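You operate a simulated robot arm through the tools that you are given. There is no shell and no other tool.

Carry out the task below with a simulated robot arm. There is one attempt and no reset: what you move stays moved.

Task
Swap the purple handset for the blue one and run the table to 90 cm.
Fine: supply box off while plugs move; the old plug into its holder, the new one into the grey socket; run it with the new handset. Supply box on, and left on; other plugs and settings stay.
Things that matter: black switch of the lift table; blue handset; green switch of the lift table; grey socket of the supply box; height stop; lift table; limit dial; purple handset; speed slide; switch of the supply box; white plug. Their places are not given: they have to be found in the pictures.

It is judged by the outcome, as a careful person would: the job done as asked, and still so three seconds after it is handed in. It fails if anything else is knocked over, pushed out of place, dropped, spilled or broken.

Robot
A 5-joint arm with a two-finger parallel gripper, fixed in place. Base frame: the origin is at the foot of the arm, x ahead of it, y to its left, z up. Units: mm, degrees, N and s.
It reaches about 1134 mm from its shoulder. Its first joint turns from -149.0 to 149.0 degrees. Payload 1.57 kg.
Tool frame: the origin (TCP) lies between the finger pads and is the grasp point; the fingertips stand 30 mm ahead of it; z points along the fingers, y is the line along which they close. Largest opening 110 mm; finger width 24, thickness 12; the body of the gripper, 48 by 112 mm, starts 78 mm behind the TCP.
Orientation is that of the tool frame in the base frame, as [roll, pitch, yaw] about the fixed x, y, z axes, in that order (R = Rz(yaw) Ry(pitch) Rx(roll)). With the fingers straight down and closing along the base's y, the tool's x points along the base's -x, its y along +y and its z along -z.

Tools
- The arm moves only by the tool nudge_tool. Its argument "steps" is a list that holds one entry, the list of rows, each a list of 7 numbers: the shift along the base's x, y, z in units of 150 mm (1.0 is 150 mm), then the turn, a rotation vector about the base's x, y, z in units of 45 degrees (1.0 is 45 degrees), then the finger opening in mm, from 0 to 110. In form: [[[tx, ty, tz, rx, ry, rz, fingers], ...]]. A call has 1 to 20 rows; each row is the pose to reach, as a shift and turn from the pose commanded when the call began. A call with a number of a shift or a turn outside -1 to 1 is refused whole. A row lasts 0.2 s, in which the tool goes at most 50 mm and 8.6 degrees; a call with a longer step from one row to the next is refused whole, and so is a gripper value outside its range. Where a pose cannot be reached the arm comes as near as it can. A force on the tool above 90 N (or 10 N above the force at the start of the call, whichever is more), or a blocked arm, ends the call early, and 0.2 s more pass. The fingers move at their own pace (about 153 mm/s each) and stop on an object; they squeeze with about 21 N. The grip force told is the motor's: it shows also when the fingers shut on nothing. Time passes only in rows, and 0.2 s behind the last, so rows that repeat a pose let the fingers close. It gives the time, the measured TCP pose, the force on the tool (base axes), the opening and the grip force at its end, in the units of the frame above (readings bear some noise), with the torque about the TCP (base axes, N m) and any sound that the robot's microphone picked up.
- Cameras (640 x 400 px; columns grow to the right, rows downward): "scene" is fixed at [401.8, 649.2, 1589.7]; the picture's right is [0.40, 0.92, 0.00], its down [0.89, -0.39, -0.23] and it looks along [-0.21, 0.09, -0.97] (base axes); focal length 286 px, centre (320, 200). "wrist" rides on the gripper at [70, 16, -141] in the tool frame; the picture's right is [-0.23, 0.97, 0.00], its down [-0.86, -0.20, -0.48] and it looks along [-0.47, -0.11, 0.88] (tool axes); focal length 222 px, centre (320, 200).
- grab_frame(camera): a new picture of that camera. No time passes.
- slide_trunk(by): slides the trunk up (or, below 0, down) by that many mm; the arm rides with it, the base frame stays. It gives what a move gives, with no picture.
- probe_pixels(camera, pixels): for up to 12 pixels [column, row] of the newest picture of that camera ("zoom" is the newest enlarged one), the place [x, y, z] in the base frame of the surface seen there, good to about 2 mm. No time passes.
- close_up(camera, box): a new picture of the part [left, top, right, bottom] of that camera's present view, enlarged. No time passes.
- close_job(): hands the job in; it is judged then, once.

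Unless the task says otherwise, let go and move clear before handing in.

The tools are called after "Call:" as name(argument=value, ...) on one line, values as JSON. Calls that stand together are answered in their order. nudge_tool: Moves the arm, as the interface text tells. Its arguments: {"type":"object","properties":{"steps":{"type":"array","items":{"type":"array","items":{"type":"array","items":{"type":"number"}}}}},"required":["steps"]} The other tools are called the same way: slide_trunk (by) slides the trunk up or down; grab_frame (camera) takes a picture; probe_pixels (camera, pixels) gives the place of the surface under pixels of a picture; close_up (camera, box) takes an enlarged picture of a part of a camera's view; close_job () hands the job in.

At the start:

```text
time_s: 0.0
tool_pos: [141.3, 571.5, 1212.5]
tcp_rot: [180.0, 0.0, 180.0]
wrist_force: [-0.1, 0.5, -0.2]
moment: [0.02, -0.04, -0.02]
grip_width: 109.9
grasp_force: 0.0
trunk travel left (down, up): [-946.0, 24.0]
```

scene: 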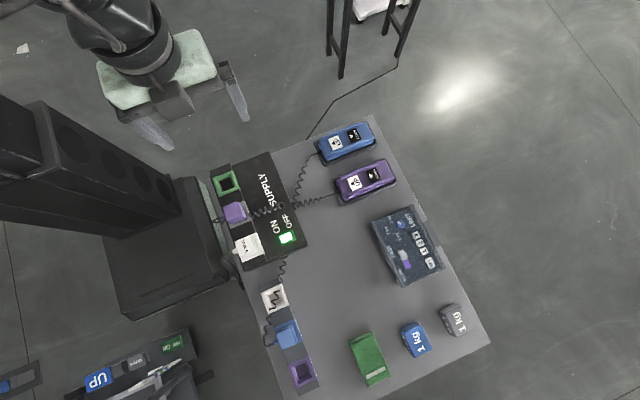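
wrist: 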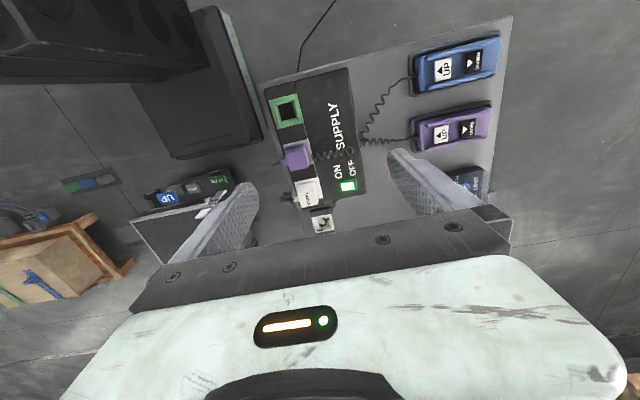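

The pictures show a supply box with green and other sockets (about scene 225-300, 180-250), two handsets, and a holder strip at the lower left. I'll enlarge these areas before moving anything.

Call:
close_up(camera="scene", box=[200, 140, 320, 280])

Call:
close_up(camera="scene", box=[240, 260, 340, 400])

Call:
close_up(camera="scene", box=[300, 110, 460, 290])

Call:
close_up(camera="scene", box=[0, 300, 240, 400])

Call:
close_up(camera="wrist", box=[0, 160, 260, 330])

Call:
close_up(camera="wrist", box=[250, 40, 510, 240])

```text
2.86 times, centred on (260, 210) of scene
```

zoom: 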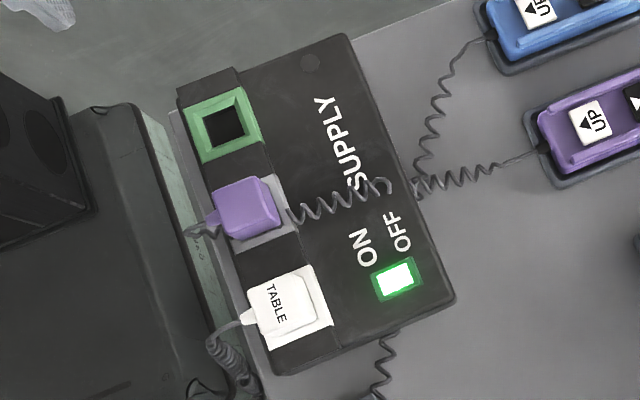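

```text
2.86 times, centred on (290, 330) of scene
```

zoom: 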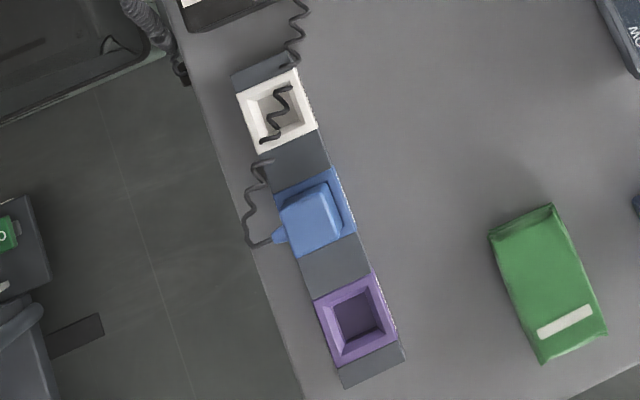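

```text
2.22 times, centred on (380, 200) of scene
```

zoom: 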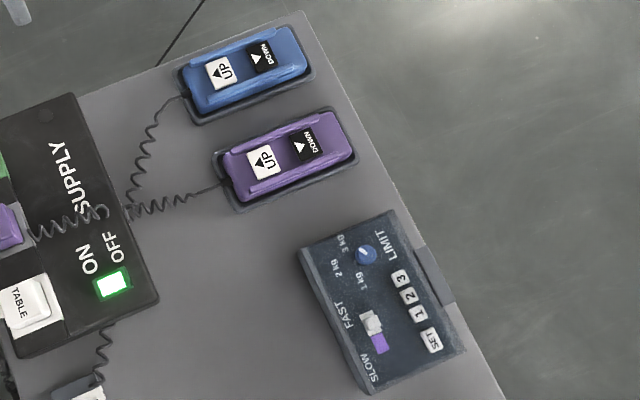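

```text
2.67 times, centred on (120, 350) of scene
```

zoom: 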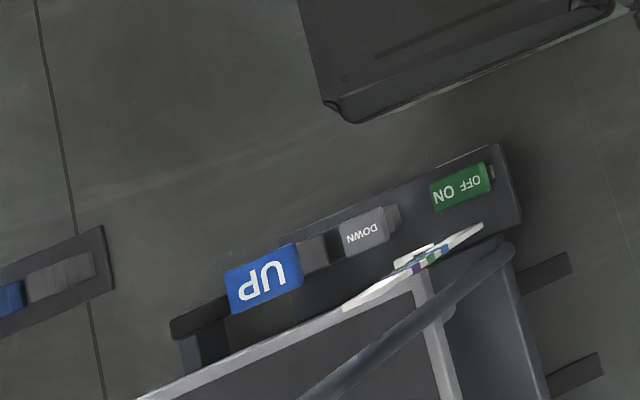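

```text
2.35 times, centred on (130, 245) of wrist
```

zoom: 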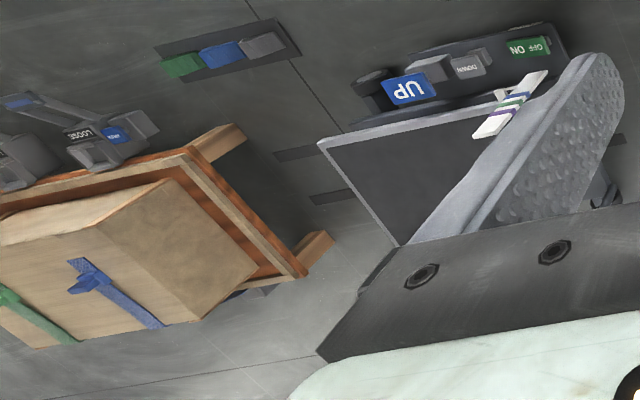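

```text
2.00 times, centred on (380, 140) of wrist
```

zoom: 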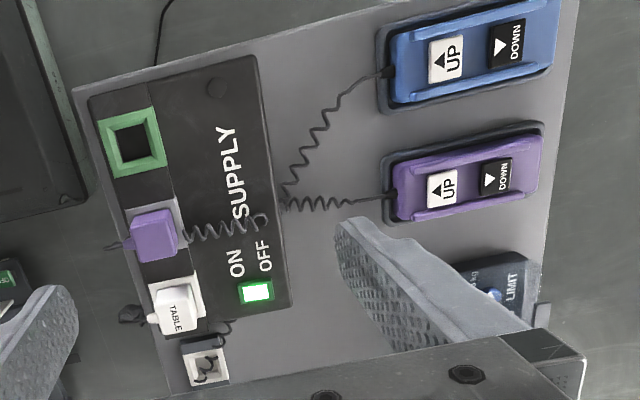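

The scene includes a second unit at the lower left with UP/DOWN/OFF-ON pedals, and a control panel by the handsets. I'll probe the key points for their places and heights.

Call:
grab_frame(camera="scene")

Call:
probe_pixels(camera="scene", pixels=[[227, 183], [236, 212], [248, 248], [288, 238], [274, 298], [288, 334], [302, 373], [335, 143], [354, 134], [355, 182], [374, 175], [400, 350]])

Call:
probe_pixels(camera="scene", pixels=[[100, 379], [137, 362], [172, 344], [160, 366], [140, 385], [200, 380], [310, 290], [380, 30], [60, 180], [170, 270], [405, 240], [350, 300]])

```text
taken
```

scene: 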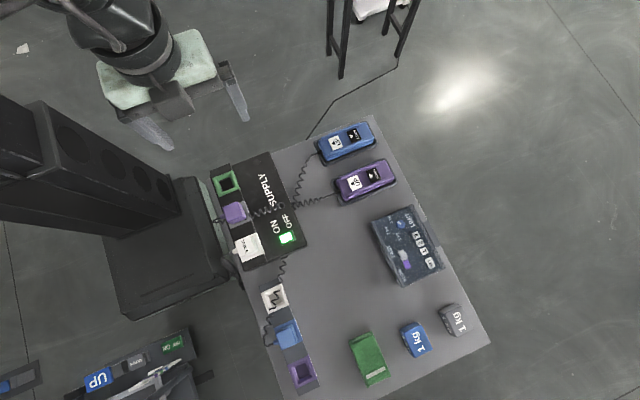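

```text
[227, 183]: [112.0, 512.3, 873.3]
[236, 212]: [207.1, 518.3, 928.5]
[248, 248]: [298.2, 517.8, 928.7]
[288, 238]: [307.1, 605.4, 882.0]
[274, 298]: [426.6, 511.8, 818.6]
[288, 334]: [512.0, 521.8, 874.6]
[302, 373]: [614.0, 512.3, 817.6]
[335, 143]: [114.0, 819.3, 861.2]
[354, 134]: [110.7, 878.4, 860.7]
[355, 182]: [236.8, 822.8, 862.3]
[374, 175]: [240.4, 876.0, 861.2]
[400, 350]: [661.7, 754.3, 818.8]
```

```text
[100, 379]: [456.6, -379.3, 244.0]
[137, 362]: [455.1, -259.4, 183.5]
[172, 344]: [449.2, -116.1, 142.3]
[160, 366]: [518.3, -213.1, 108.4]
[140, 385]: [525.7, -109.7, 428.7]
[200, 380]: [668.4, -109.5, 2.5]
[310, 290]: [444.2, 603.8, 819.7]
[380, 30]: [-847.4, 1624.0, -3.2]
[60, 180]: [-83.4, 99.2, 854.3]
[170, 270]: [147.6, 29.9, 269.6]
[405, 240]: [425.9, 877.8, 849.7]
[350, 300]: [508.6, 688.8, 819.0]
```

The working table's top is at z≈819 (about 82 cm). Another unit stands low around (500,-200). I'll swing the arm at the present height toward it, so the wrist camera can show what it is.

Call:
nudge_tool(steps=[[[0.2, -0.2, 0, 0, 0, -0.18, 110], [0.4, -0.4, 0, 0, 0, -0.36, 110], [0.6, -0.6, 0, 0, 0, -0.54, 110], [0.8, -0.8, 0, 0, 0, -0.72, 110], [1.0, -1.0, 0, 0, 0, -0.9, 110]]])

Call:
nudge_tool(steps=[[[0.2, -0.2, 0, 0, 0, -0.18, 110], [0.4, -0.4, 0, 0, 0, -0.36, 110], [0.6, -0.6, 0, 0, 0, -0.54, 110], [0.8, -0.8, 0, 0, 0, -0.72, 110], [1.0, -1.0, 0, 0, 0, -0.9, 110]]])

Call:
grab_frame(camera="wrist")

Call:
grab_frame(camera="scene")

```text
time_s: 1.2
tool_pos: [313.1, 452.9, 1212.5]
tcp_rot: [-179.8, 0.0, 139.3]
wrist_force: [-0.3, -0.3, 0.2]
moment: [-0.05, -0.01, 0.05]
grip_width: 109.9
grasp_force: 0.1
out of reach, approached as far as the arm can: row 3, 4, 5
trunk travel left (down, up): [-946.0, 24.0]
```

```text
time_s: 2.4
tool_pos: [470.4, 312.1, 1212.0]
tcp_rot: [-179.9, 0.1, 98.9]
wrist_force: [0.5, 0.3, 0.4]
moment: [0.01, 0.01, -0.01]
grip_width: 110.1
grasp_force: 0.0
out of reach, approached as far as the arm can: row 1, 2, 3, 4, 5
trunk travel left (down, up): [-946.0, 24.0]
```

```text
taken
```

wrist: 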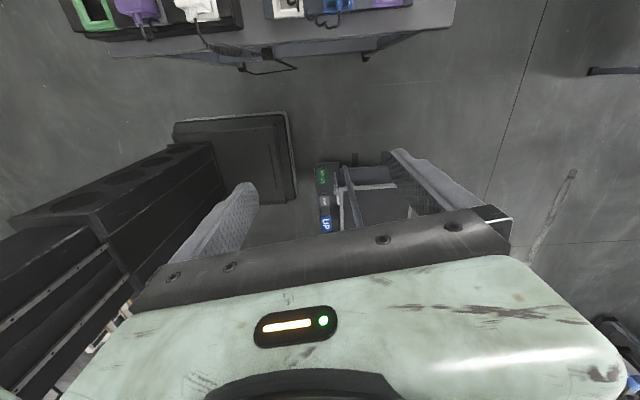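

```text
taken
```

scene: 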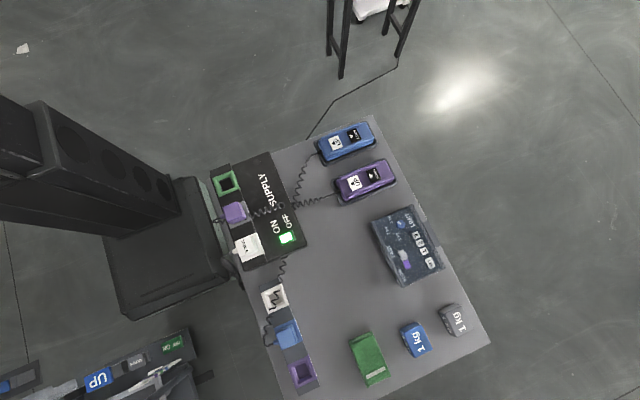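

The wrist picture shows the unit with UP and a green switch at (325,200), half hidden by the fingers. I'll move on a bit further so it comes into the clear upper part of the picture.

Call:
nudge_tool(steps=[[[0.2, -0.2, 0, 0, 0, -0.1, 110], [0.4, -0.4, 0, 0, 0, -0.2, 110], [0.6, -0.6, 0, 0, 0, -0.2, 110], [0.8, -0.8, 0, 0, 0, -0.2, 110], [1.0, -1.0, 0, 0, 0, -0.2, 110]]])

Call:
nudge_tool(steps=[[[0.1, -0.2, 0, 0, 0, 0, 110], [0.2, -0.4, 0, 0, 0, 0, 110], [0.3, -0.6, 0, 0, 0, 0, 110], [0.3, -0.8, 0, 0, 0, 0, 110], [0.3, -1.0, 0, 0, 0, 0, 110]]])

Call:
nudge_tool(steps=[[[0.0, -0.2, 0, 0, 0, 0, 110], [0.0, -0.4, 0, 0, 0, 0, 110], [0.0, -0.6, 0, 0, 0, 0, 110], [0.0, -0.8, 0, 0, 0, 0, 110], [0.0, -1.0, 0, 0, 0, 0, 110]]])

Call:
grab_frame(camera="wrist")

Call:
close_up(camera="wrist", box=[200, 0, 520, 200])

```text
time_s: 3.6
tool_pos: [618.8, 162.3, 1212.7]
tcp_rot: [180.0, -0.1, 90.0]
wrist_force: [-0.2, 0.4, 0.1]
moment: [0.01, 0.01, 0.0]
grip_width: 110.0
grasp_force: 0.0
trunk travel left (down, up): [-946.0, 24.0]
```

```text
time_s: 4.8
tool_pos: [664.8, 12.1, 1212.9]
tcp_rot: [-180.0, 0.0, 90.1]
wrist_force: [-0.6, 0.4, -0.3]
moment: [0.01, 0.01, -0.02]
grip_width: 109.8
grasp_force: 0.1
trunk travel left (down, up): [-946.0, 24.0]
```

```text
time_s: 6.0
tool_pos: [663.4, -138.0, 1211.9]
tcp_rot: [-180.0, 0.0, 90.0]
wrist_force: [0.2, 0.5, -0.3]
moment: [0.0, 0.0, 0.0]
grip_width: 109.8
grasp_force: 0.1
trunk travel left (down, up): [-946.0, 24.0]
```

```text
taken
```

wrist: 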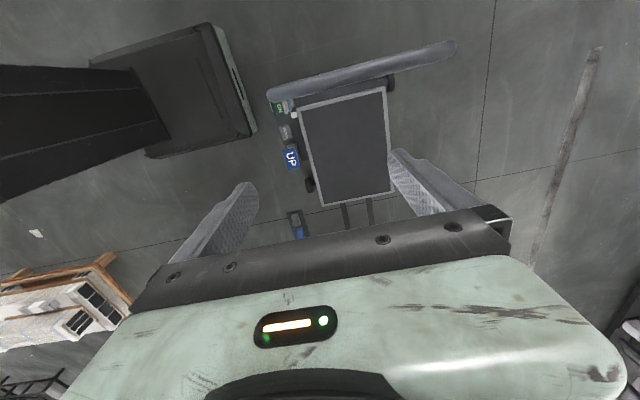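

```text
2.00 times, centred on (360, 100) of wrist
```

zoom: 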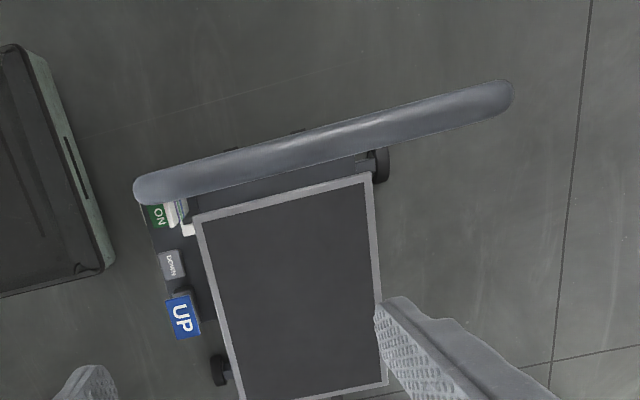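

This is a trolley with pedals (blue UP, DOWN, green ON), its platform in view, with a scale on it. I'll zoom in on its switches and probe it before deciding which table is the lift table.

Call:
close_up(camera="wrist", box=[250, 80, 350, 200])

Call:
close_up(camera="wrist", box=[270, 200, 320, 250])

Call:
probe_pixels(camera="wrist", pixels=[[345, 140], [290, 160], [285, 130], [280, 107], [345, 75], [300, 232], [294, 115], [60, 290], [70, 318], [310, 185]])

Call:
close_up(camera="wrist", box=[0, 210, 160, 400])

```text
3.33 times, centred on (300, 140) of wrist
```

zoom: 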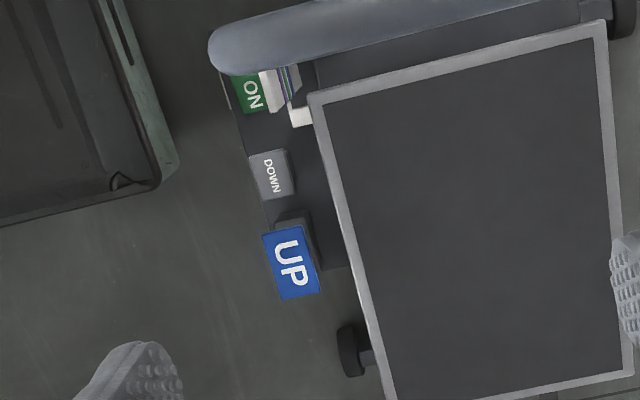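

```text
8.00 times, centred on (295, 225) of wrist
```

zoom: 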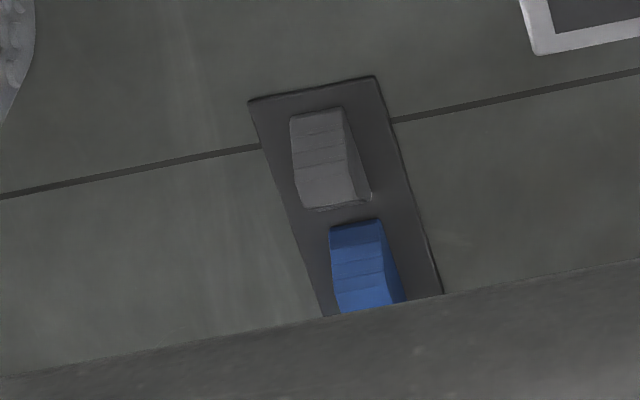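

```text
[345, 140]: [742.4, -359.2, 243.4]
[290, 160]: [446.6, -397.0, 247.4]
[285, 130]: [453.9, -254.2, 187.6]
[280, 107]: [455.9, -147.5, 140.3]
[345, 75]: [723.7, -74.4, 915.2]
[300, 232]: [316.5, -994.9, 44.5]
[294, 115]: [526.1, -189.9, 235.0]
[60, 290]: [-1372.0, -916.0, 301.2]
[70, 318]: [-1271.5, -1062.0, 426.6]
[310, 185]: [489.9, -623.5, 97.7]
```

```text
2.11 times, centred on (80, 305) of wrist
```

zoom: 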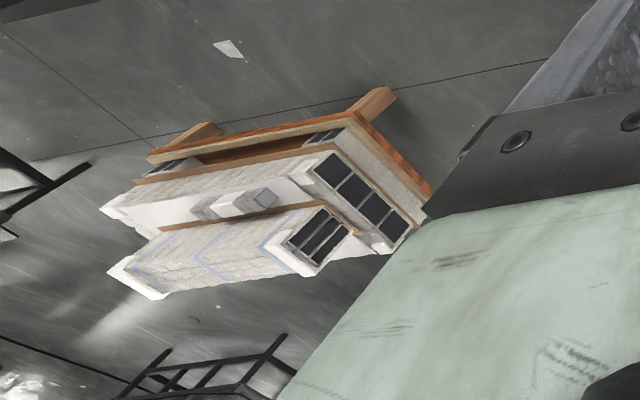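

The trolley has a platform at z≈243 with its own pedals. Next I want to see the working table from the side: its legs, where the white plug's cable goes, and any stop. I'll swing back and tilt the tool outward.

Call:
nudge_tool(steps=[[[0.0, 0.25, 0, 0, 0, 0, 110], [0.0, 0.5, 0, 0, 0, 0, 110], [0.0, 0.75, 0, 0, 0, 0, 110], [0.0, 1.0, 0, 0, 0, 0, 110]]])

Call:
nudge_tool(steps=[[[0.0, 0.25, 0, 0, 0, -0.15, 110], [0.0, 0.5, 0, 0, 0, -0.3, 110], [-0.1, 0.75, 0, 0, 0, -0.45, 110], [-0.25, 1.0, 0, 0, 0, -0.6, 110]]])

Call:
nudge_tool(steps=[[[-0.2, 0.2, 0, 0, 0, -0.1, 110], [-0.4, 0.4, 0, 0, 0, -0.2, 110], [-0.5, 0.6, 0, 0, 0, -0.3, 110], [-0.6, 0.8, 0, 0, 0, -0.4, 110]]])

```text
time_s: 7.0
tool_pos: [665.6, 12.3, 1212.5]
tcp_rot: [-179.9, 0.0, 90.0]
wrist_force: [0.2, 0.7, -0.3]
moment: [-0.01, -0.05, -0.01]
grip_width: 110.1
grasp_force: 0.0
trunk travel left (down, up): [-946.0, 24.0]
```

```text
time_s: 8.0
tool_pos: [626.2, 163.9, 1213.7]
tcp_rot: [-180.0, -0.1, 62.9]
wrist_force: [-0.4, 0.3, -0.1]
moment: [0.02, -0.01, 0.03]
grip_width: 110.0
grasp_force: 0.1
trunk travel left (down, up): [-946.0, 24.0]
```

```text
time_s: 9.0
tool_pos: [538.0, 284.8, 1211.2]
tcp_rot: [180.0, 0.0, 44.9]
wrist_force: [0.2, 0.8, 0.1]
moment: [-0.05, -0.02, 0.01]
grip_width: 110.0
grasp_force: 0.2
trunk travel left (down, up): [-946.0, 24.0]
```

Readings show I'm at (538,285,1211), azimuth 28°. I'll tilt the tool outward and swing toward the table to look at it from the side.

Call:
nudge_tool(steps=[[[0, 0, 0, 0.084, -0.159, 0, 110], [0, 0, 0, 0.168, -0.318, 0, 110], [0, 0, 0, 0.252, -0.477, 0, 110], [0, 0, 0, 0.336, -0.636, 0, 110], [0, 0, 0, 0.42, -0.795, 0, 110], [-0.1, 0.1, 0, 0.46, -0.88, 0, 110]]])

Call:
grab_frame(camera="wrist")

```text
time_s: 10.4
tool_pos: [630.2, 370.9, 1281.4]
tcp_rot: [163.6, -42.0, 51.3]
wrist_force: [0.5, 0.8, 0.5]
moment: [0.0, -0.01, 0.01]
grip_width: 110.1
grasp_force: 0.1
out of reach, approached as far as the arm can: row 1, 2, 3, 4, 5, 6
trunk travel left (down, up): [-946.0, 24.0]
```

```text
taken
```

wrist: 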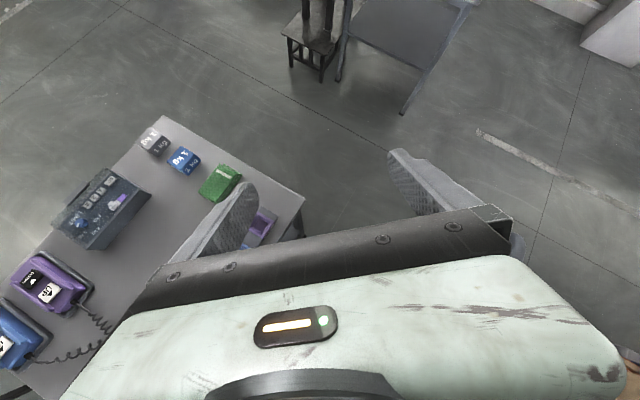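

The tabletop is clear in this view, but the underside isn't. I'll bring the tool back to pointing down, then turn the camera to face the table from the robot's side.

Call:
nudge_tool(steps=[[[0, 0, 0, -0.084, 0.159, 0, 110], [0, 0, 0, -0.168, 0.318, 0, 110], [0, 0, 0, -0.252, 0.477, 0, 110], [0, 0, 0, -0.336, 0.636, 0, 110], [0, 0, 0, -0.42, 0.795, 0, 110], [0, 0, 0, -0.46, 0.88, 0, 110]]])

```text
time_s: 11.8
tool_pos: [630.7, 373.9, 1212.8]
tcp_rot: [180.0, 0.1, 45.0]
wrist_force: [0.2, -0.7, -0.4]
moment: [0.0, 0.02, 0.01]
grip_width: 110.0
grasp_force: 0.1
out of reach, approached as far as the arm can: row 1, 2, 3, 4, 5, 6
trunk travel left (down, up): [-946.0, 24.0]
```

The tool points down again at (631,374,1213). Now I'll spin it about 135° in three calls and shift toward (600,220).

Call:
nudge_tool(steps=[[[0, -0.2, 0, 0, 0, -0.18, 110], [0, -0.4, 0, 0, 0, -0.36, 110], [0, -0.6, 0, 0, 0, -0.54, 110], [0, -0.8, 0, 0, 0, -0.72, 110], [0, -1, 0, 0, 0, -0.9, 110], [0, -1, 0, 0, 0, -1, 110]]])

Call:
nudge_tool(steps=[[[0, 0, 0, 0, 0, -0.18, 110], [0, 0, 0, 0, 0, -0.36, 110], [0, 0, 0, 0, 0, -0.54, 110], [0, 0, 0, 0, 0, -0.72, 110], [0, 0, 0, 0, 0, -0.9, 110], [0, 0, 0, 0, 0, -1, 110]]])

Call:
nudge_tool(steps=[[[0, 0, 0, 0, 0, -0.18, 110], [0, 0, 0, 0, 0, -0.36, 110], [0, 0, 0, 0, 0, -0.54, 110], [0, 0, 0, 0, 0, -0.72, 110], [0, 0, 0, 0, 0, -0.9, 110], [0, 0, 0, 0, 0, -1, 110]]])

Call:
grab_frame(camera="wrist")

```text
time_s: 13.2
tool_pos: [663.3, 132.3, 1213.6]
tcp_rot: [-177.6, -0.5, 19.0]
wrist_force: [1.2, -1.5, 0.8]
moment: [0.1, 0.04, -0.01]
grip_width: 110.0
grasp_force: 0.0
out of reach, approached as far as the arm can: row 1, 2, 3, 4, 5, 6
trunk travel left (down, up): [-946.0, 24.0]
```

```text
time_s: 14.6
tool_pos: [663.6, 135.8, 1213.3]
tcp_rot: [-177.6, -0.5, 19.1]
wrist_force: [0.7, -1.1, 0.3]
moment: [0.03, 0.03, 0.02]
grip_width: 110.2
grasp_force: 0.0
out of reach, approached as far as the arm can: row 1, 2, 3, 4, 5, 6
trunk travel left (down, up): [-946.0, 24.0]
```

```text
time_s: 16.0
tool_pos: [663.5, 135.9, 1212.9]
tcp_rot: [-177.5, -0.5, 19.1]
wrist_force: [-1.1, -0.3, -0.4]
moment: [0.01, 0.02, 0.01]
grip_width: 110.3
grasp_force: 0.1
out of reach, approached as far as the arm can: row 1, 2, 3, 4, 5, 6
trunk travel left (down, up): [-946.0, 24.0]
```

```text
taken
```

wrist: 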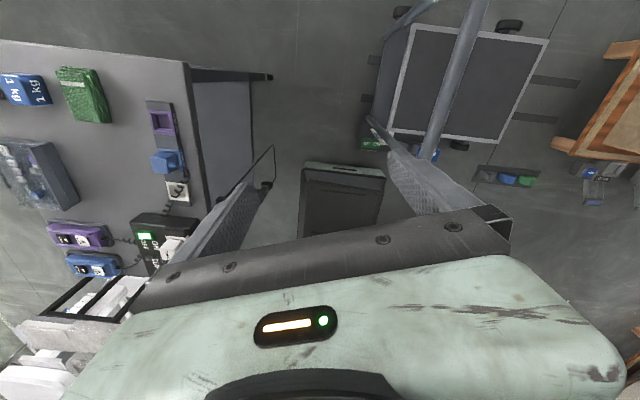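

The wrist roll stopped at its limit (yaw 19°), but this picture already shows the table's near side (190-275, 65-200). I'll zoom in there.

Call:
close_up(camera="wrist", box=[130, 40, 290, 220])

Call:
close_up(camera="wrist", box=[350, 0, 600, 200])

Call:
probe_pixels(camera="wrist", pixels=[[265, 77], [215, 75], [268, 184], [215, 120], [250, 110], [222, 185], [190, 66], [165, 160], [145, 236]])

```text
2.22 times, centred on (210, 130) of wrist
```

zoom: 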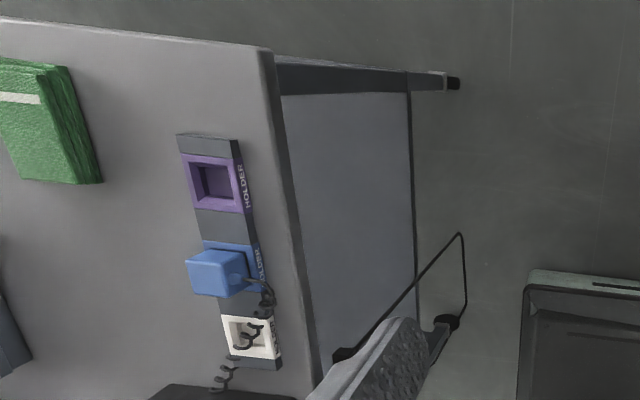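

```text
2.00 times, centred on (475, 100) of wrist
```

zoom: 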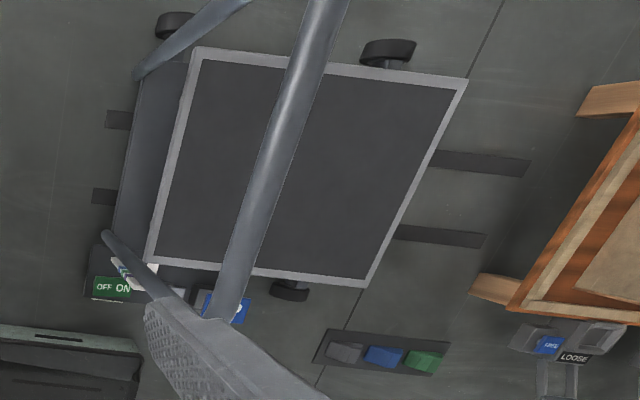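

```text
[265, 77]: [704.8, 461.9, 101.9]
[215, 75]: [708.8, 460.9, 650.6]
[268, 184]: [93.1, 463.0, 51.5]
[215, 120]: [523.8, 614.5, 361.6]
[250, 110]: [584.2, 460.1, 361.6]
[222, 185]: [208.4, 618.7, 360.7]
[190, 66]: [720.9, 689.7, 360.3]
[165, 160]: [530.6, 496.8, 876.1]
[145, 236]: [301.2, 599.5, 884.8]
```

The working table has fixed legs and a shelf, so it isn't the lift table. The scene picture shows a cable running from it to something at the top (395,65). I'll swing the arm over that way at the same height and look.

Call:
nudge_tool(steps=[[[-0.08, 0.25, 0, 0, 0, 0.15, 110], [-0.16, 0.5, 0, 0, 0, 0.3, 110], [-0.25, 0.75, 0, 0, 0, 0.4, 110], [-0.33, 1, 0, 0, 0, 0.5, 110]]])

Call:
nudge_tool(steps=[[[-0.17, 0.22, 0, 0, 0, 0.1, 110], [-0.34, 0.44, 0, 0, 0, 0.2, 110], [-0.5, 0.66, 0, 0, 0, 0.3, 110], [-0.67, 0.87, 0, 0, 0, 0.35, 110]]])

Call:
nudge_tool(steps=[[[-0.22, 0.17, 0, 0, 0, 0.1, 110], [-0.44, 0.34, 0, 0, 0, 0.2, 110], [-0.66, 0.5, 0, 0, 0, 0.3, 110], [-0.87, 0.67, 0, 0, 0, 0.35, 110]]])

Call:
nudge_tool(steps=[[[-0.25, 0.14, 0, 0, 0, 0.1, 110], [-0.5, 0.27, 0, 0, 0, 0.2, 110], [-0.75, 0.4, 0, 0, 0, 0.3, 110], [-1, 0.54, 0, 0, 0, 0.35, 110]]])

Call:
nudge_tool(steps=[[[-0.25, 0.08, 0, 0, 0, 0.1, 110], [-0.5, 0.16, 0, 0, 0, 0.2, 110], [-0.75, 0.24, 0, 0, 0, 0.3, 110], [-1, 0.33, 0, 0, 0, 0.35, 110]]])

Call:
nudge_tool(steps=[[[-0.25, 0.0, 0, 0, 0, 0.1, 110], [-0.5, 0.0, 0, 0, 0, 0.2, 110], [-0.75, 0.0, 0, 0, 0, 0.3, 110], [-1, 0.0, 0, 0, 0, 0.35, 110]]])

```text
time_s: 17.0
tool_pos: [613.6, 286.1, 1212.7]
tcp_rot: [-177.6, -0.4, 41.6]
wrist_force: [0.1, 0.2, 0.2]
moment: [0.03, 0.03, -0.01]
grip_width: 110.2
grasp_force: 0.1
trunk travel left (down, up): [-946.0, 24.0]
```

```text
time_s: 18.0
tool_pos: [511.1, 416.9, 1213.2]
tcp_rot: [-177.6, -0.4, 57.5]
wrist_force: [-0.6, 0.6, 0.7]
moment: [-0.05, -0.01, 0.01]
grip_width: 110.0
grasp_force: 0.1
trunk travel left (down, up): [-946.0, 24.0]
```

```text
time_s: 19.0
tool_pos: [381.7, 518.8, 1212.4]
tcp_rot: [-177.6, -0.4, 73.2]
wrist_force: [0.3, -0.2, 0.3]
moment: [-0.01, 0.0, -0.01]
grip_width: 110.0
grasp_force: 0.0
trunk travel left (down, up): [-946.0, 24.0]
```

```text
time_s: 20.0
tool_pos: [228.0, 601.9, 1212.5]
tcp_rot: [-177.6, -0.5, 88.8]
wrist_force: [-0.7, -0.9, -0.1]
moment: [0.0, -0.02, 0.0]
grip_width: 110.2
grasp_force: 0.1
trunk travel left (down, up): [-946.0, 24.0]
```

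```text
time_s: 21.0
tool_pos: [79.6, 649.7, 1212.8]
tcp_rot: [-177.6, -0.3, 104.5]
wrist_force: [0.0, 0.6, -0.2]
moment: [0.05, -0.02, -0.01]
grip_width: 110.2
grasp_force: 0.0
trunk travel left (down, up): [-946.0, 24.0]
```

```text
time_s: 22.0
tool_pos: [-69.7, 648.2, 1214.0]
tcp_rot: [-177.6, -0.5, 120.4]
wrist_force: [0.1, 0.3, -0.7]
moment: [0.0, -0.03, -0.01]
grip_width: 110.1
grasp_force: 0.1
trunk travel left (down, up): [-946.0, 24.0]
```

The arm is at (-70,648,1214). I'll move on a little and tilt outward so the camera looks at the far side.

Call:
nudge_tool(steps=[[[-0.25, -0.05, 0, 0, 0, 0.1, 110], [-0.5, -0.1, 0, 0, 0, 0.2, 110], [-0.75, -0.15, 0, 0, 0, 0.3, 110], [-1, -0.2, 0, 0, 0, 0.3, 110]]])

Call:
nudge_tool(steps=[[[0, 0, 0, 0.17, 0.06, 0, 110], [0, 0, 0, 0.34, 0.12, 0, 110], [0, 0, 0, 0.51, 0.18, 0, 110], [0, 0, 0, 0.68, 0.24, 0, 110], [0, 0, 0, 0.85, 0.3, 0, 110]]])

Call:
grab_frame(camera="wrist")

```text
time_s: 23.0
tool_pos: [-220.8, 615.8, 1212.6]
tcp_rot: [-177.6, -0.4, 133.7]
wrist_force: [-0.4, -0.2, 0.2]
moment: [0.03, -0.01, 0.02]
grip_width: 110.1
grasp_force: 0.1
trunk travel left (down, up): [-946.0, 24.0]
```

```text
time_s: 24.2
tool_pos: [-221.4, 620.0, 1269.1]
tcp_rot: [162.9, -36.7, 140.5]
wrist_force: [0.0, -0.4, 0.2]
moment: [0.0, -0.02, 0.0]
grip_width: 109.9
grasp_force: 0.0
out of reach, approached as far as the arm can: row 2, 3, 4, 5
trunk travel left (down, up): [-946.0, 24.0]
```

```text
taken
```

wrist: 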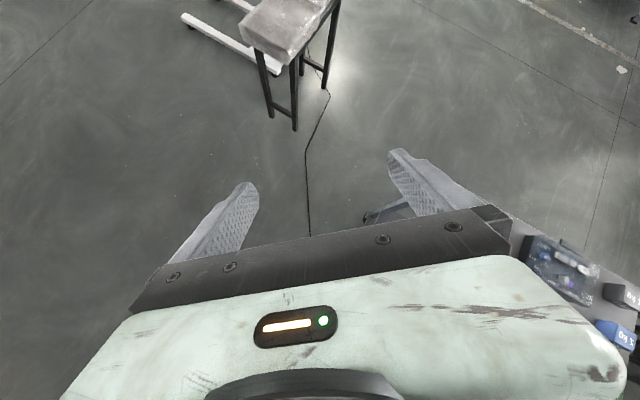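

A stool and, behind it, a frame with white feet appear at the top of the picture (190-335, 0-130). I'll tilt up further while extending outward.

Call:
nudge_tool(steps=[[[-0.1, 0.25, 0, 0, 0, 0, 110], [-0.2, 0.5, 0, 0.1, 0.04, 0, 110], [-0.28, 0.75, 0, 0.25, 0.09, 0, 110], [-0.36, 1, 0, 0.4, 0.14, 0, 110], [-0.36, 1, 0, 0.55, 0.2, 0, 110], [-0.36, 1, 0, 0.7, 0.25, 0, 110]]])

Call:
grab_frame(camera="wrist")

```text
time_s: 25.6
tool_pos: [-273.4, 771.2, 1382.5]
tcp_rot: [126.7, -61.4, 168.9]
wrist_force: [-0.7, -0.9, 0.5]
moment: [0.0, -0.02, 0.01]
grip_width: 109.8
grasp_force: 0.0
out of reach, approached as far as the arm can: row 2, 3, 4, 5, 6
trunk travel left (down, up): [-946.0, 24.0]
```

```text
taken
```

wrist: 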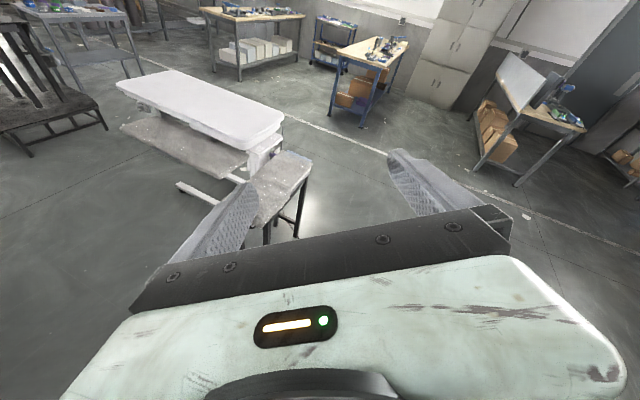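

A white-topped lift table stands at (200,110), out of arm's reach. I'll zoom in on it and probe its top.

Call:
close_up(camera="wrist", box=[100, 50, 330, 240])

Call:
probe_pixels(camera="wrist", pixels=[[200, 100], [130, 85], [270, 125], [170, 140], [280, 180], [250, 170], [205, 195], [265, 155]])

Call:
close_up(camera="wrist", box=[220, 110, 320, 200])

Call:
close_up(camera="wrist", box=[110, 70, 210, 170])

```text
2.11 times, centred on (215, 145) of wrist
```

zoom: 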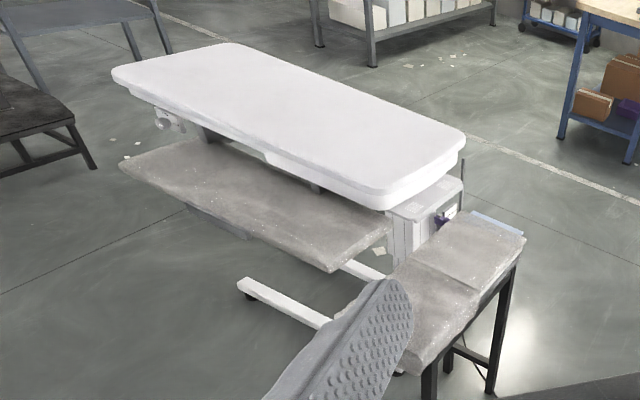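

```text
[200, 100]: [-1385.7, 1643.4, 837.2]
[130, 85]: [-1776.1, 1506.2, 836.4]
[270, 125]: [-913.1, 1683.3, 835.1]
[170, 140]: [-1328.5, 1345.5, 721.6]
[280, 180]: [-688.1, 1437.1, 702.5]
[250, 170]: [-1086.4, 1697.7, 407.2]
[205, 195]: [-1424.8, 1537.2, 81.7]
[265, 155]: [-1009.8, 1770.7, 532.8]
```

```text
4.44 times, centred on (270, 155) of wrist
```

zoom: 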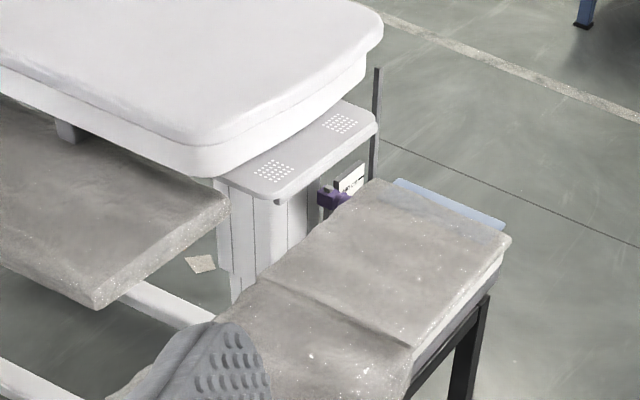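

```text
4.00 times, centred on (160, 120) of wrist
```

zoom: 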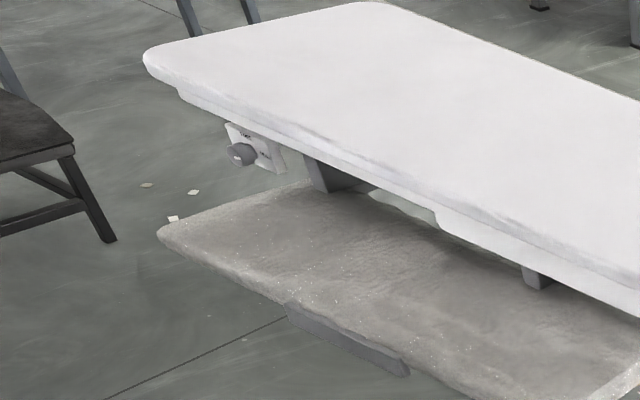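

The white-topped table's top is at z≈836 (83.6 cm) and it has a pole, a scale and a purple item beside its column. I'll zoom in further and probe those details.

Call:
close_up(camera="wrist", box=[280, 120, 312, 170])

Call:
close_up(camera="wrist", box=[130, 90, 180, 125])

Call:
close_up(camera="scene", box=[300, 0, 430, 90])

Call:
probe_pixels(camera="scene", pixels=[[375, 3], [360, 8], [385, 10], [390, 2], [345, 5], [365, 2], [398, 20], [397, 65], [335, 105]])

Call:
probe_pixels(camera="wrist", pixels=[[285, 118], [281, 154], [299, 150], [298, 152], [304, 130], [293, 152], [301, 148], [162, 108], [150, 103]])

```text
8.00 times, centred on (296, 145) of wrist
```

zoom: 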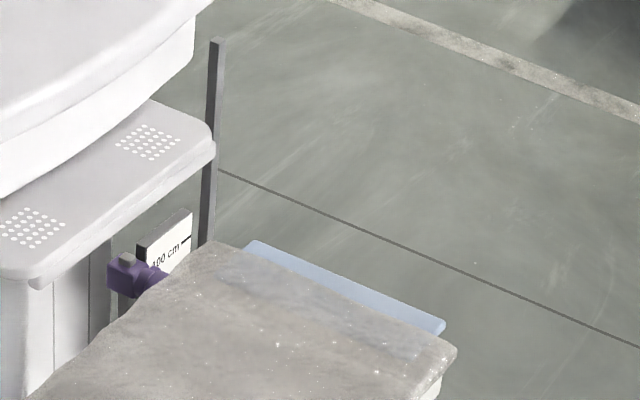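

```text
11.43 times, centred on (155, 108) of wrist
```

zoom: 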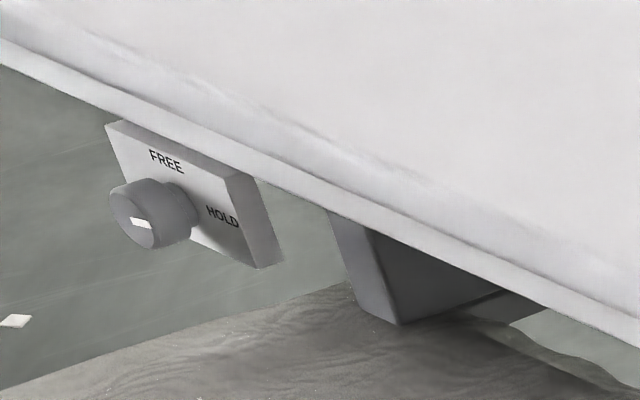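

```text
4.44 times, centred on (365, 45) of scene
```

zoom: 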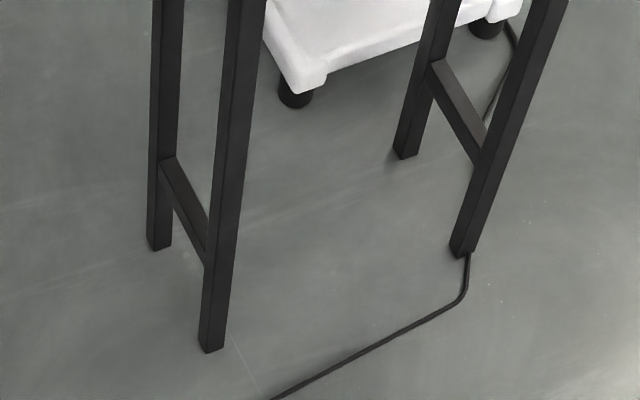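

```text
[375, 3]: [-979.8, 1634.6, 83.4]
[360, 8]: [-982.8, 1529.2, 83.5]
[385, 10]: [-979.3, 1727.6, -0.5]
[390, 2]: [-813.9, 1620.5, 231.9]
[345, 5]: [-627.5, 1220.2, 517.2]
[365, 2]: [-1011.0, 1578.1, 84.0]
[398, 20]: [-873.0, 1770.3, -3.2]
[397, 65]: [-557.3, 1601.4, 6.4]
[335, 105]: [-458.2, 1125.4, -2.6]
```

```text
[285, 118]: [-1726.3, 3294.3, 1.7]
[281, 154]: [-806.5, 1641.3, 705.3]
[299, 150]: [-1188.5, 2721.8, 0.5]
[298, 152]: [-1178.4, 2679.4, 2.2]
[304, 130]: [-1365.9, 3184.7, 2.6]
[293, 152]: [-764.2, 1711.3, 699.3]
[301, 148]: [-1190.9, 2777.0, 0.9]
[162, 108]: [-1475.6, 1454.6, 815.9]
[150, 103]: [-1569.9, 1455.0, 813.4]
```

There's a "100 cm" label with a purple clamp on the pole, plus a FREE/HOLD knob under the bed. I'll lower the trunk over the free floor for a better side view of the scale.

Call:
slide_trunk(by=-300)

Call:
grab_frame(camera="wrist")

Call:
grab_frame(camera="scene")

```text
time_s: 28.6
tool_pos: [-273.7, 770.9, 1082.0]
tcp_rot: [127.0, -61.3, 168.7]
wrist_force: [0.2, 0.5, -0.1]
moment: [-0.03, 0.01, 0.0]
grip_width: 110.2
grasp_force: 0.0
trunk travel left (down, up): [-646.0, 324.0]
```

```text
taken
```

wrist: 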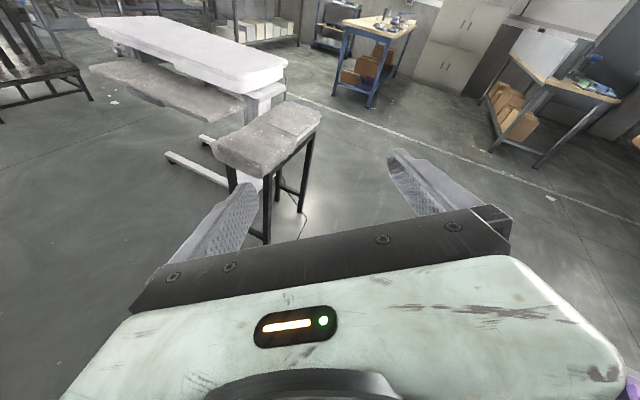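

```text
taken
```

scene: 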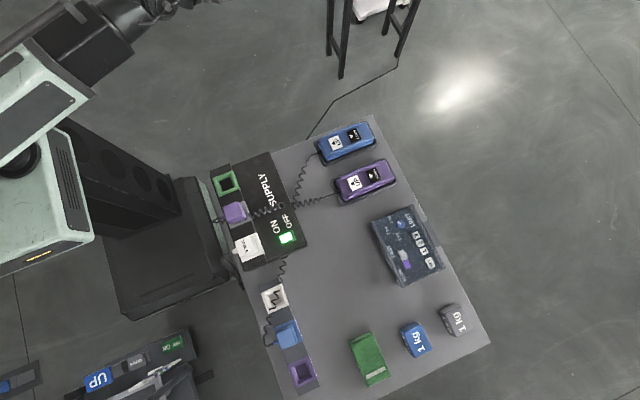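

The pole is hidden behind the stone bench. I'll swing toward the table side at this height for a view past the bench.

Call:
nudge_tool(steps=[[[0.25, 0.07, 0, 0, 0, -0.06, 110], [0.5, 0.12, 0, 0, 0, -0.12, 110], [0.75, 0.17, 0, 0, 0, -0.18, 110], [1.0, 0.2, 0, 0, 0, -0.23, 110]]])

Call:
nudge_tool(steps=[[[0.25, 0.05, 0, 0, 0, -0.06, 110], [0.5, 0.1, 0, 0, 0, -0.11, 110], [0.75, 0.12, 0, 0, 0, -0.17, 110]]])

Call:
grab_frame(camera="wrist")

Call:
close_up(camera="wrist", box=[40, 0, 240, 160])

```text
time_s: 29.6
tool_pos: [-124.0, 802.3, 1082.7]
tcp_rot: [126.9, -61.4, 158.2]
wrist_force: [-0.6, -0.1, 0.4]
moment: [0.03, -0.01, -0.03]
grip_width: 110.1
grasp_force: 0.2
trunk travel left (down, up): [-646.0, 324.0]
```

```text
time_s: 30.4
tool_pos: [-12.2, 820.7, 1080.5]
tcp_rot: [127.1, -61.3, 150.5]
wrist_force: [0.4, 0.3, 0.0]
moment: [0.0, -0.02, -0.01]
grip_width: 110.0
grasp_force: 0.0
trunk travel left (down, up): [-646.0, 324.0]
```

```text
taken
```

wrist: 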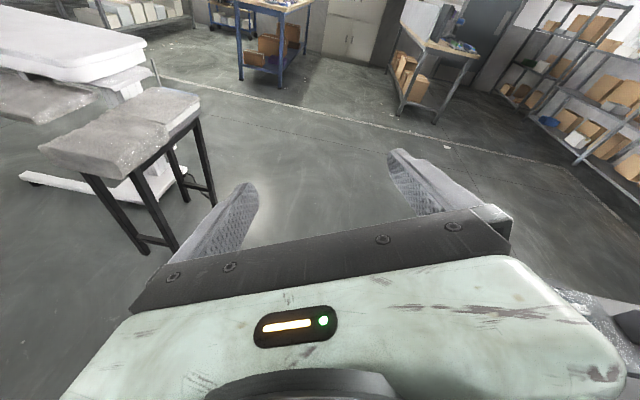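

```text
2.50 times, centred on (140, 80) of wrist
```

zoom: 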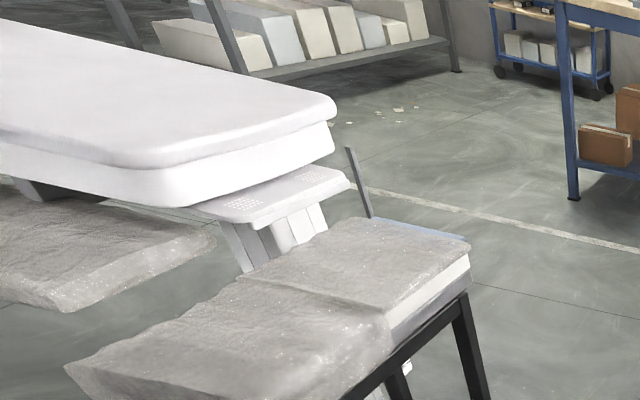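

The stone bench still blocks the lower pole. I'll raise the trunk and look down past it from here.

Call:
slide_trunk(by=320)

Call:
nudge_tool(steps=[[[0.2, 0.25, 0, 0, 0, 0, 110], [0.4, 0.5, 0, 0, 0, 0, 110], [0.5, 0.75, 0, 0, 0, 0, 110], [0.6, 1, 0, 0, 0, 0, 110]]])

Call:
grab_frame(camera="wrist")

Call:
close_up(camera="wrist", box=[0, 0, 240, 200])

```text
time_s: 33.6
tool_pos: [-12.1, 821.8, 1402.4]
tcp_rot: [127.1, -61.3, 150.5]
wrist_force: [-0.2, -0.2, -0.1]
moment: [-0.01, 0.01, -0.01]
grip_width: 110.2
grasp_force: 0.1
trunk travel left (down, up): [-966.0, 4.0]
```

```text
time_s: 34.6
tool_pos: [79.4, 970.1, 1401.5]
tcp_rot: [127.2, -61.2, 150.4]
wrist_force: [0.0, 0.0, -0.1]
moment: [0.01, 0.02, 0.0]
grip_width: 110.3
grasp_force: 0.0
trunk travel left (down, up): [-966.0, 4.0]
```

```text
taken
```

wrist: 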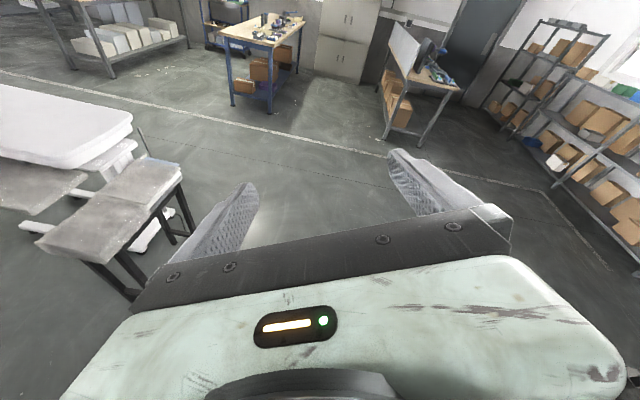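

```text
2.00 times, centred on (120, 100) of wrist
```

zoom: 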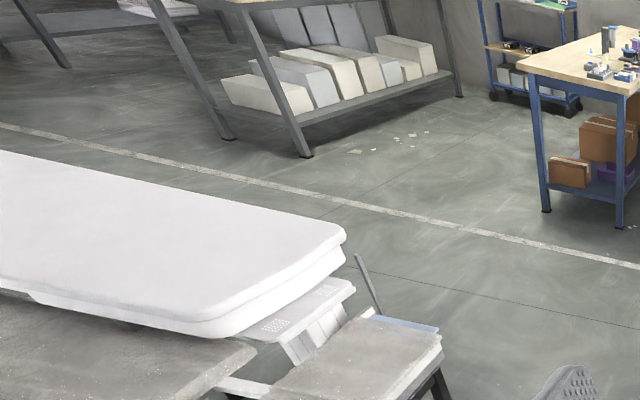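

The best scale view was from the earlier position. The table is plainly out of arm's reach, so it has to be run from the handset. I'll bring the tool back to straight down above the supply box and inspect its switch.

Call:
nudge_tool(steps=[[[0, -0.2, -0.1, -0.17, -0.012, 0, 110], [0, -0.4, -0.2, -0.34, -0.024, 0, 110], [0, -0.6, -0.3, -0.51, -0.036, 0, 110], [0, -0.8, -0.4, -0.68, -0.048, 0, 110], [0, -0.9, -0.5, -0.85, -0.06, 0, 110]]])

Call:
nudge_tool(steps=[[[0, -0.1, -0.2, -0.17, -0.012, 0, 110], [0, -0.2, -0.4, -0.34, -0.024, 0, 110], [0, -0.3, -0.6, -0.51, -0.036, 0, 110], [0, -0.4, -0.8, -0.68, -0.048, 0, 110], [0, -0.5, -1, -0.78, -0.055, 0, 110]]])

Call:
grab_frame(camera="wrist")

```text
time_s: 35.8
tool_pos: [77.5, 836.4, 1276.1]
tcp_rot: [164.4, -31.6, 122.0]
wrist_force: [0.0, 0.3, -0.2]
moment: [0.01, -0.03, 0.0]
grip_width: 110.2
grasp_force: 0.1
out of reach, approached as far as the arm can: row 1, 2, 3, 4, 5
trunk travel left (down, up): [-966.0, 4.0]
```

```text
time_s: 37.0
tool_pos: [75.1, 758.4, 1232.5]
tcp_rot: [-179.9, 0.5, 117.7]
wrist_force: [-0.9, -0.8, 0.4]
moment: [-0.02, -0.03, -0.01]
grip_width: 109.9
grasp_force: 0.1
out of reach, approached as far as the arm can: row 1, 2, 3, 4, 5
trunk travel left (down, up): [-966.0, 4.0]
```

```text
taken
```

wrist: 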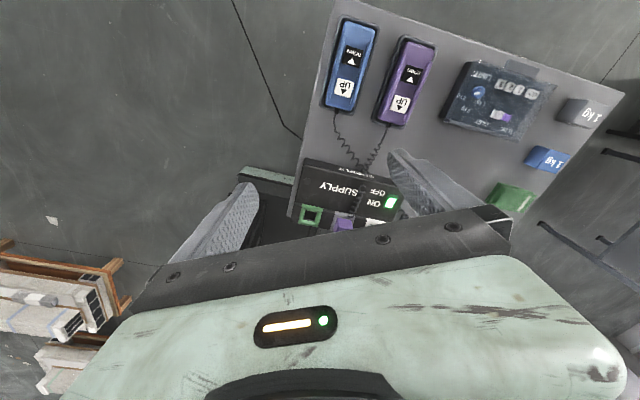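

The tool points down at (75,758,1232) and the handsets, box and control panel are all in view. I'll zoom in on each one.

Call:
close_up(camera="wrist", box=[290, 150, 420, 235])

Call:
close_up(camera="wrist", box=[310, 10, 450, 140])

Call:
close_up(camera="wrist", box=[430, 50, 560, 150])

Call:
close_up(camera="scene", box=[200, 160, 310, 270])

Call:
close_up(camera="scene", box=[270, 215, 305, 255])

```text
4.71 times, centred on (355, 192) of wrist
```

zoom: 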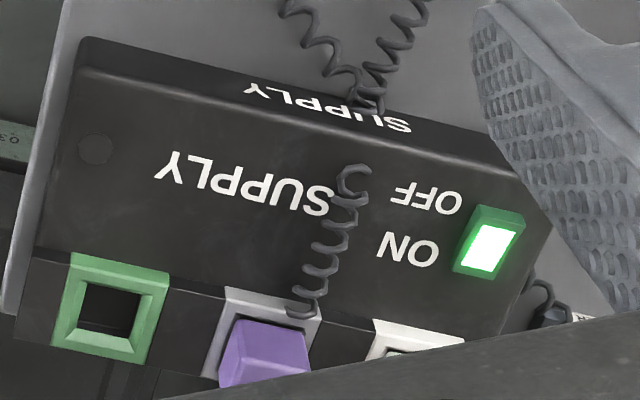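

```text
3.08 times, centred on (380, 75) of wrist
```

zoom: 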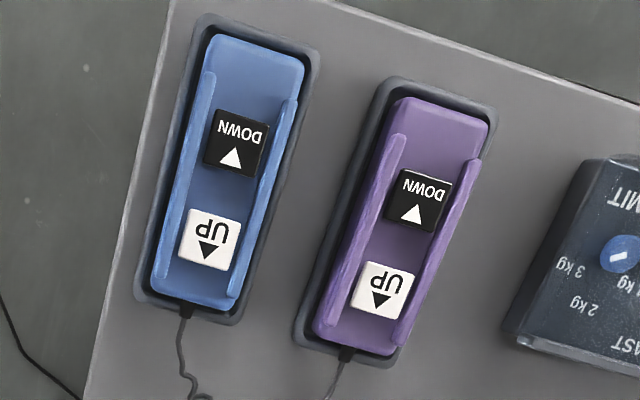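

```text
4.00 times, centred on (495, 100) of wrist
```

zoom: 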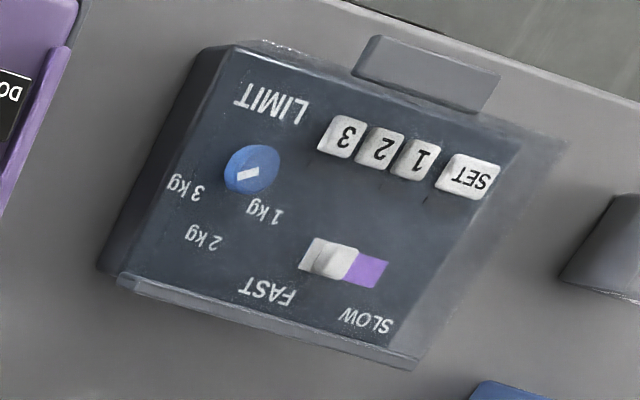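

```text
3.64 times, centred on (255, 215) of scene
```

zoom: 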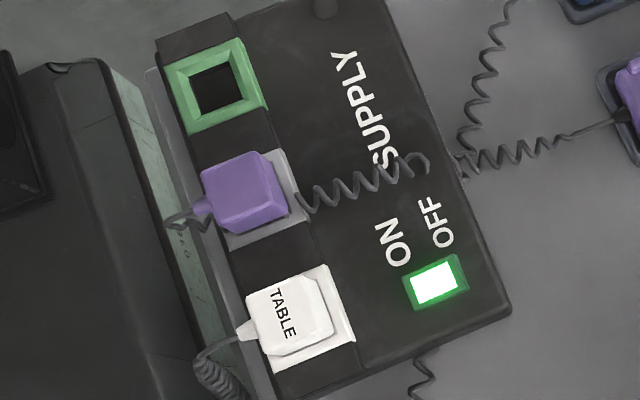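

```text
10.00 times, centred on (288, 235) of scene
```

zoom: 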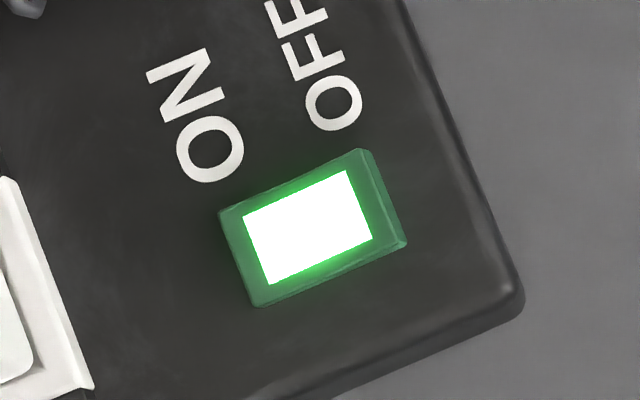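

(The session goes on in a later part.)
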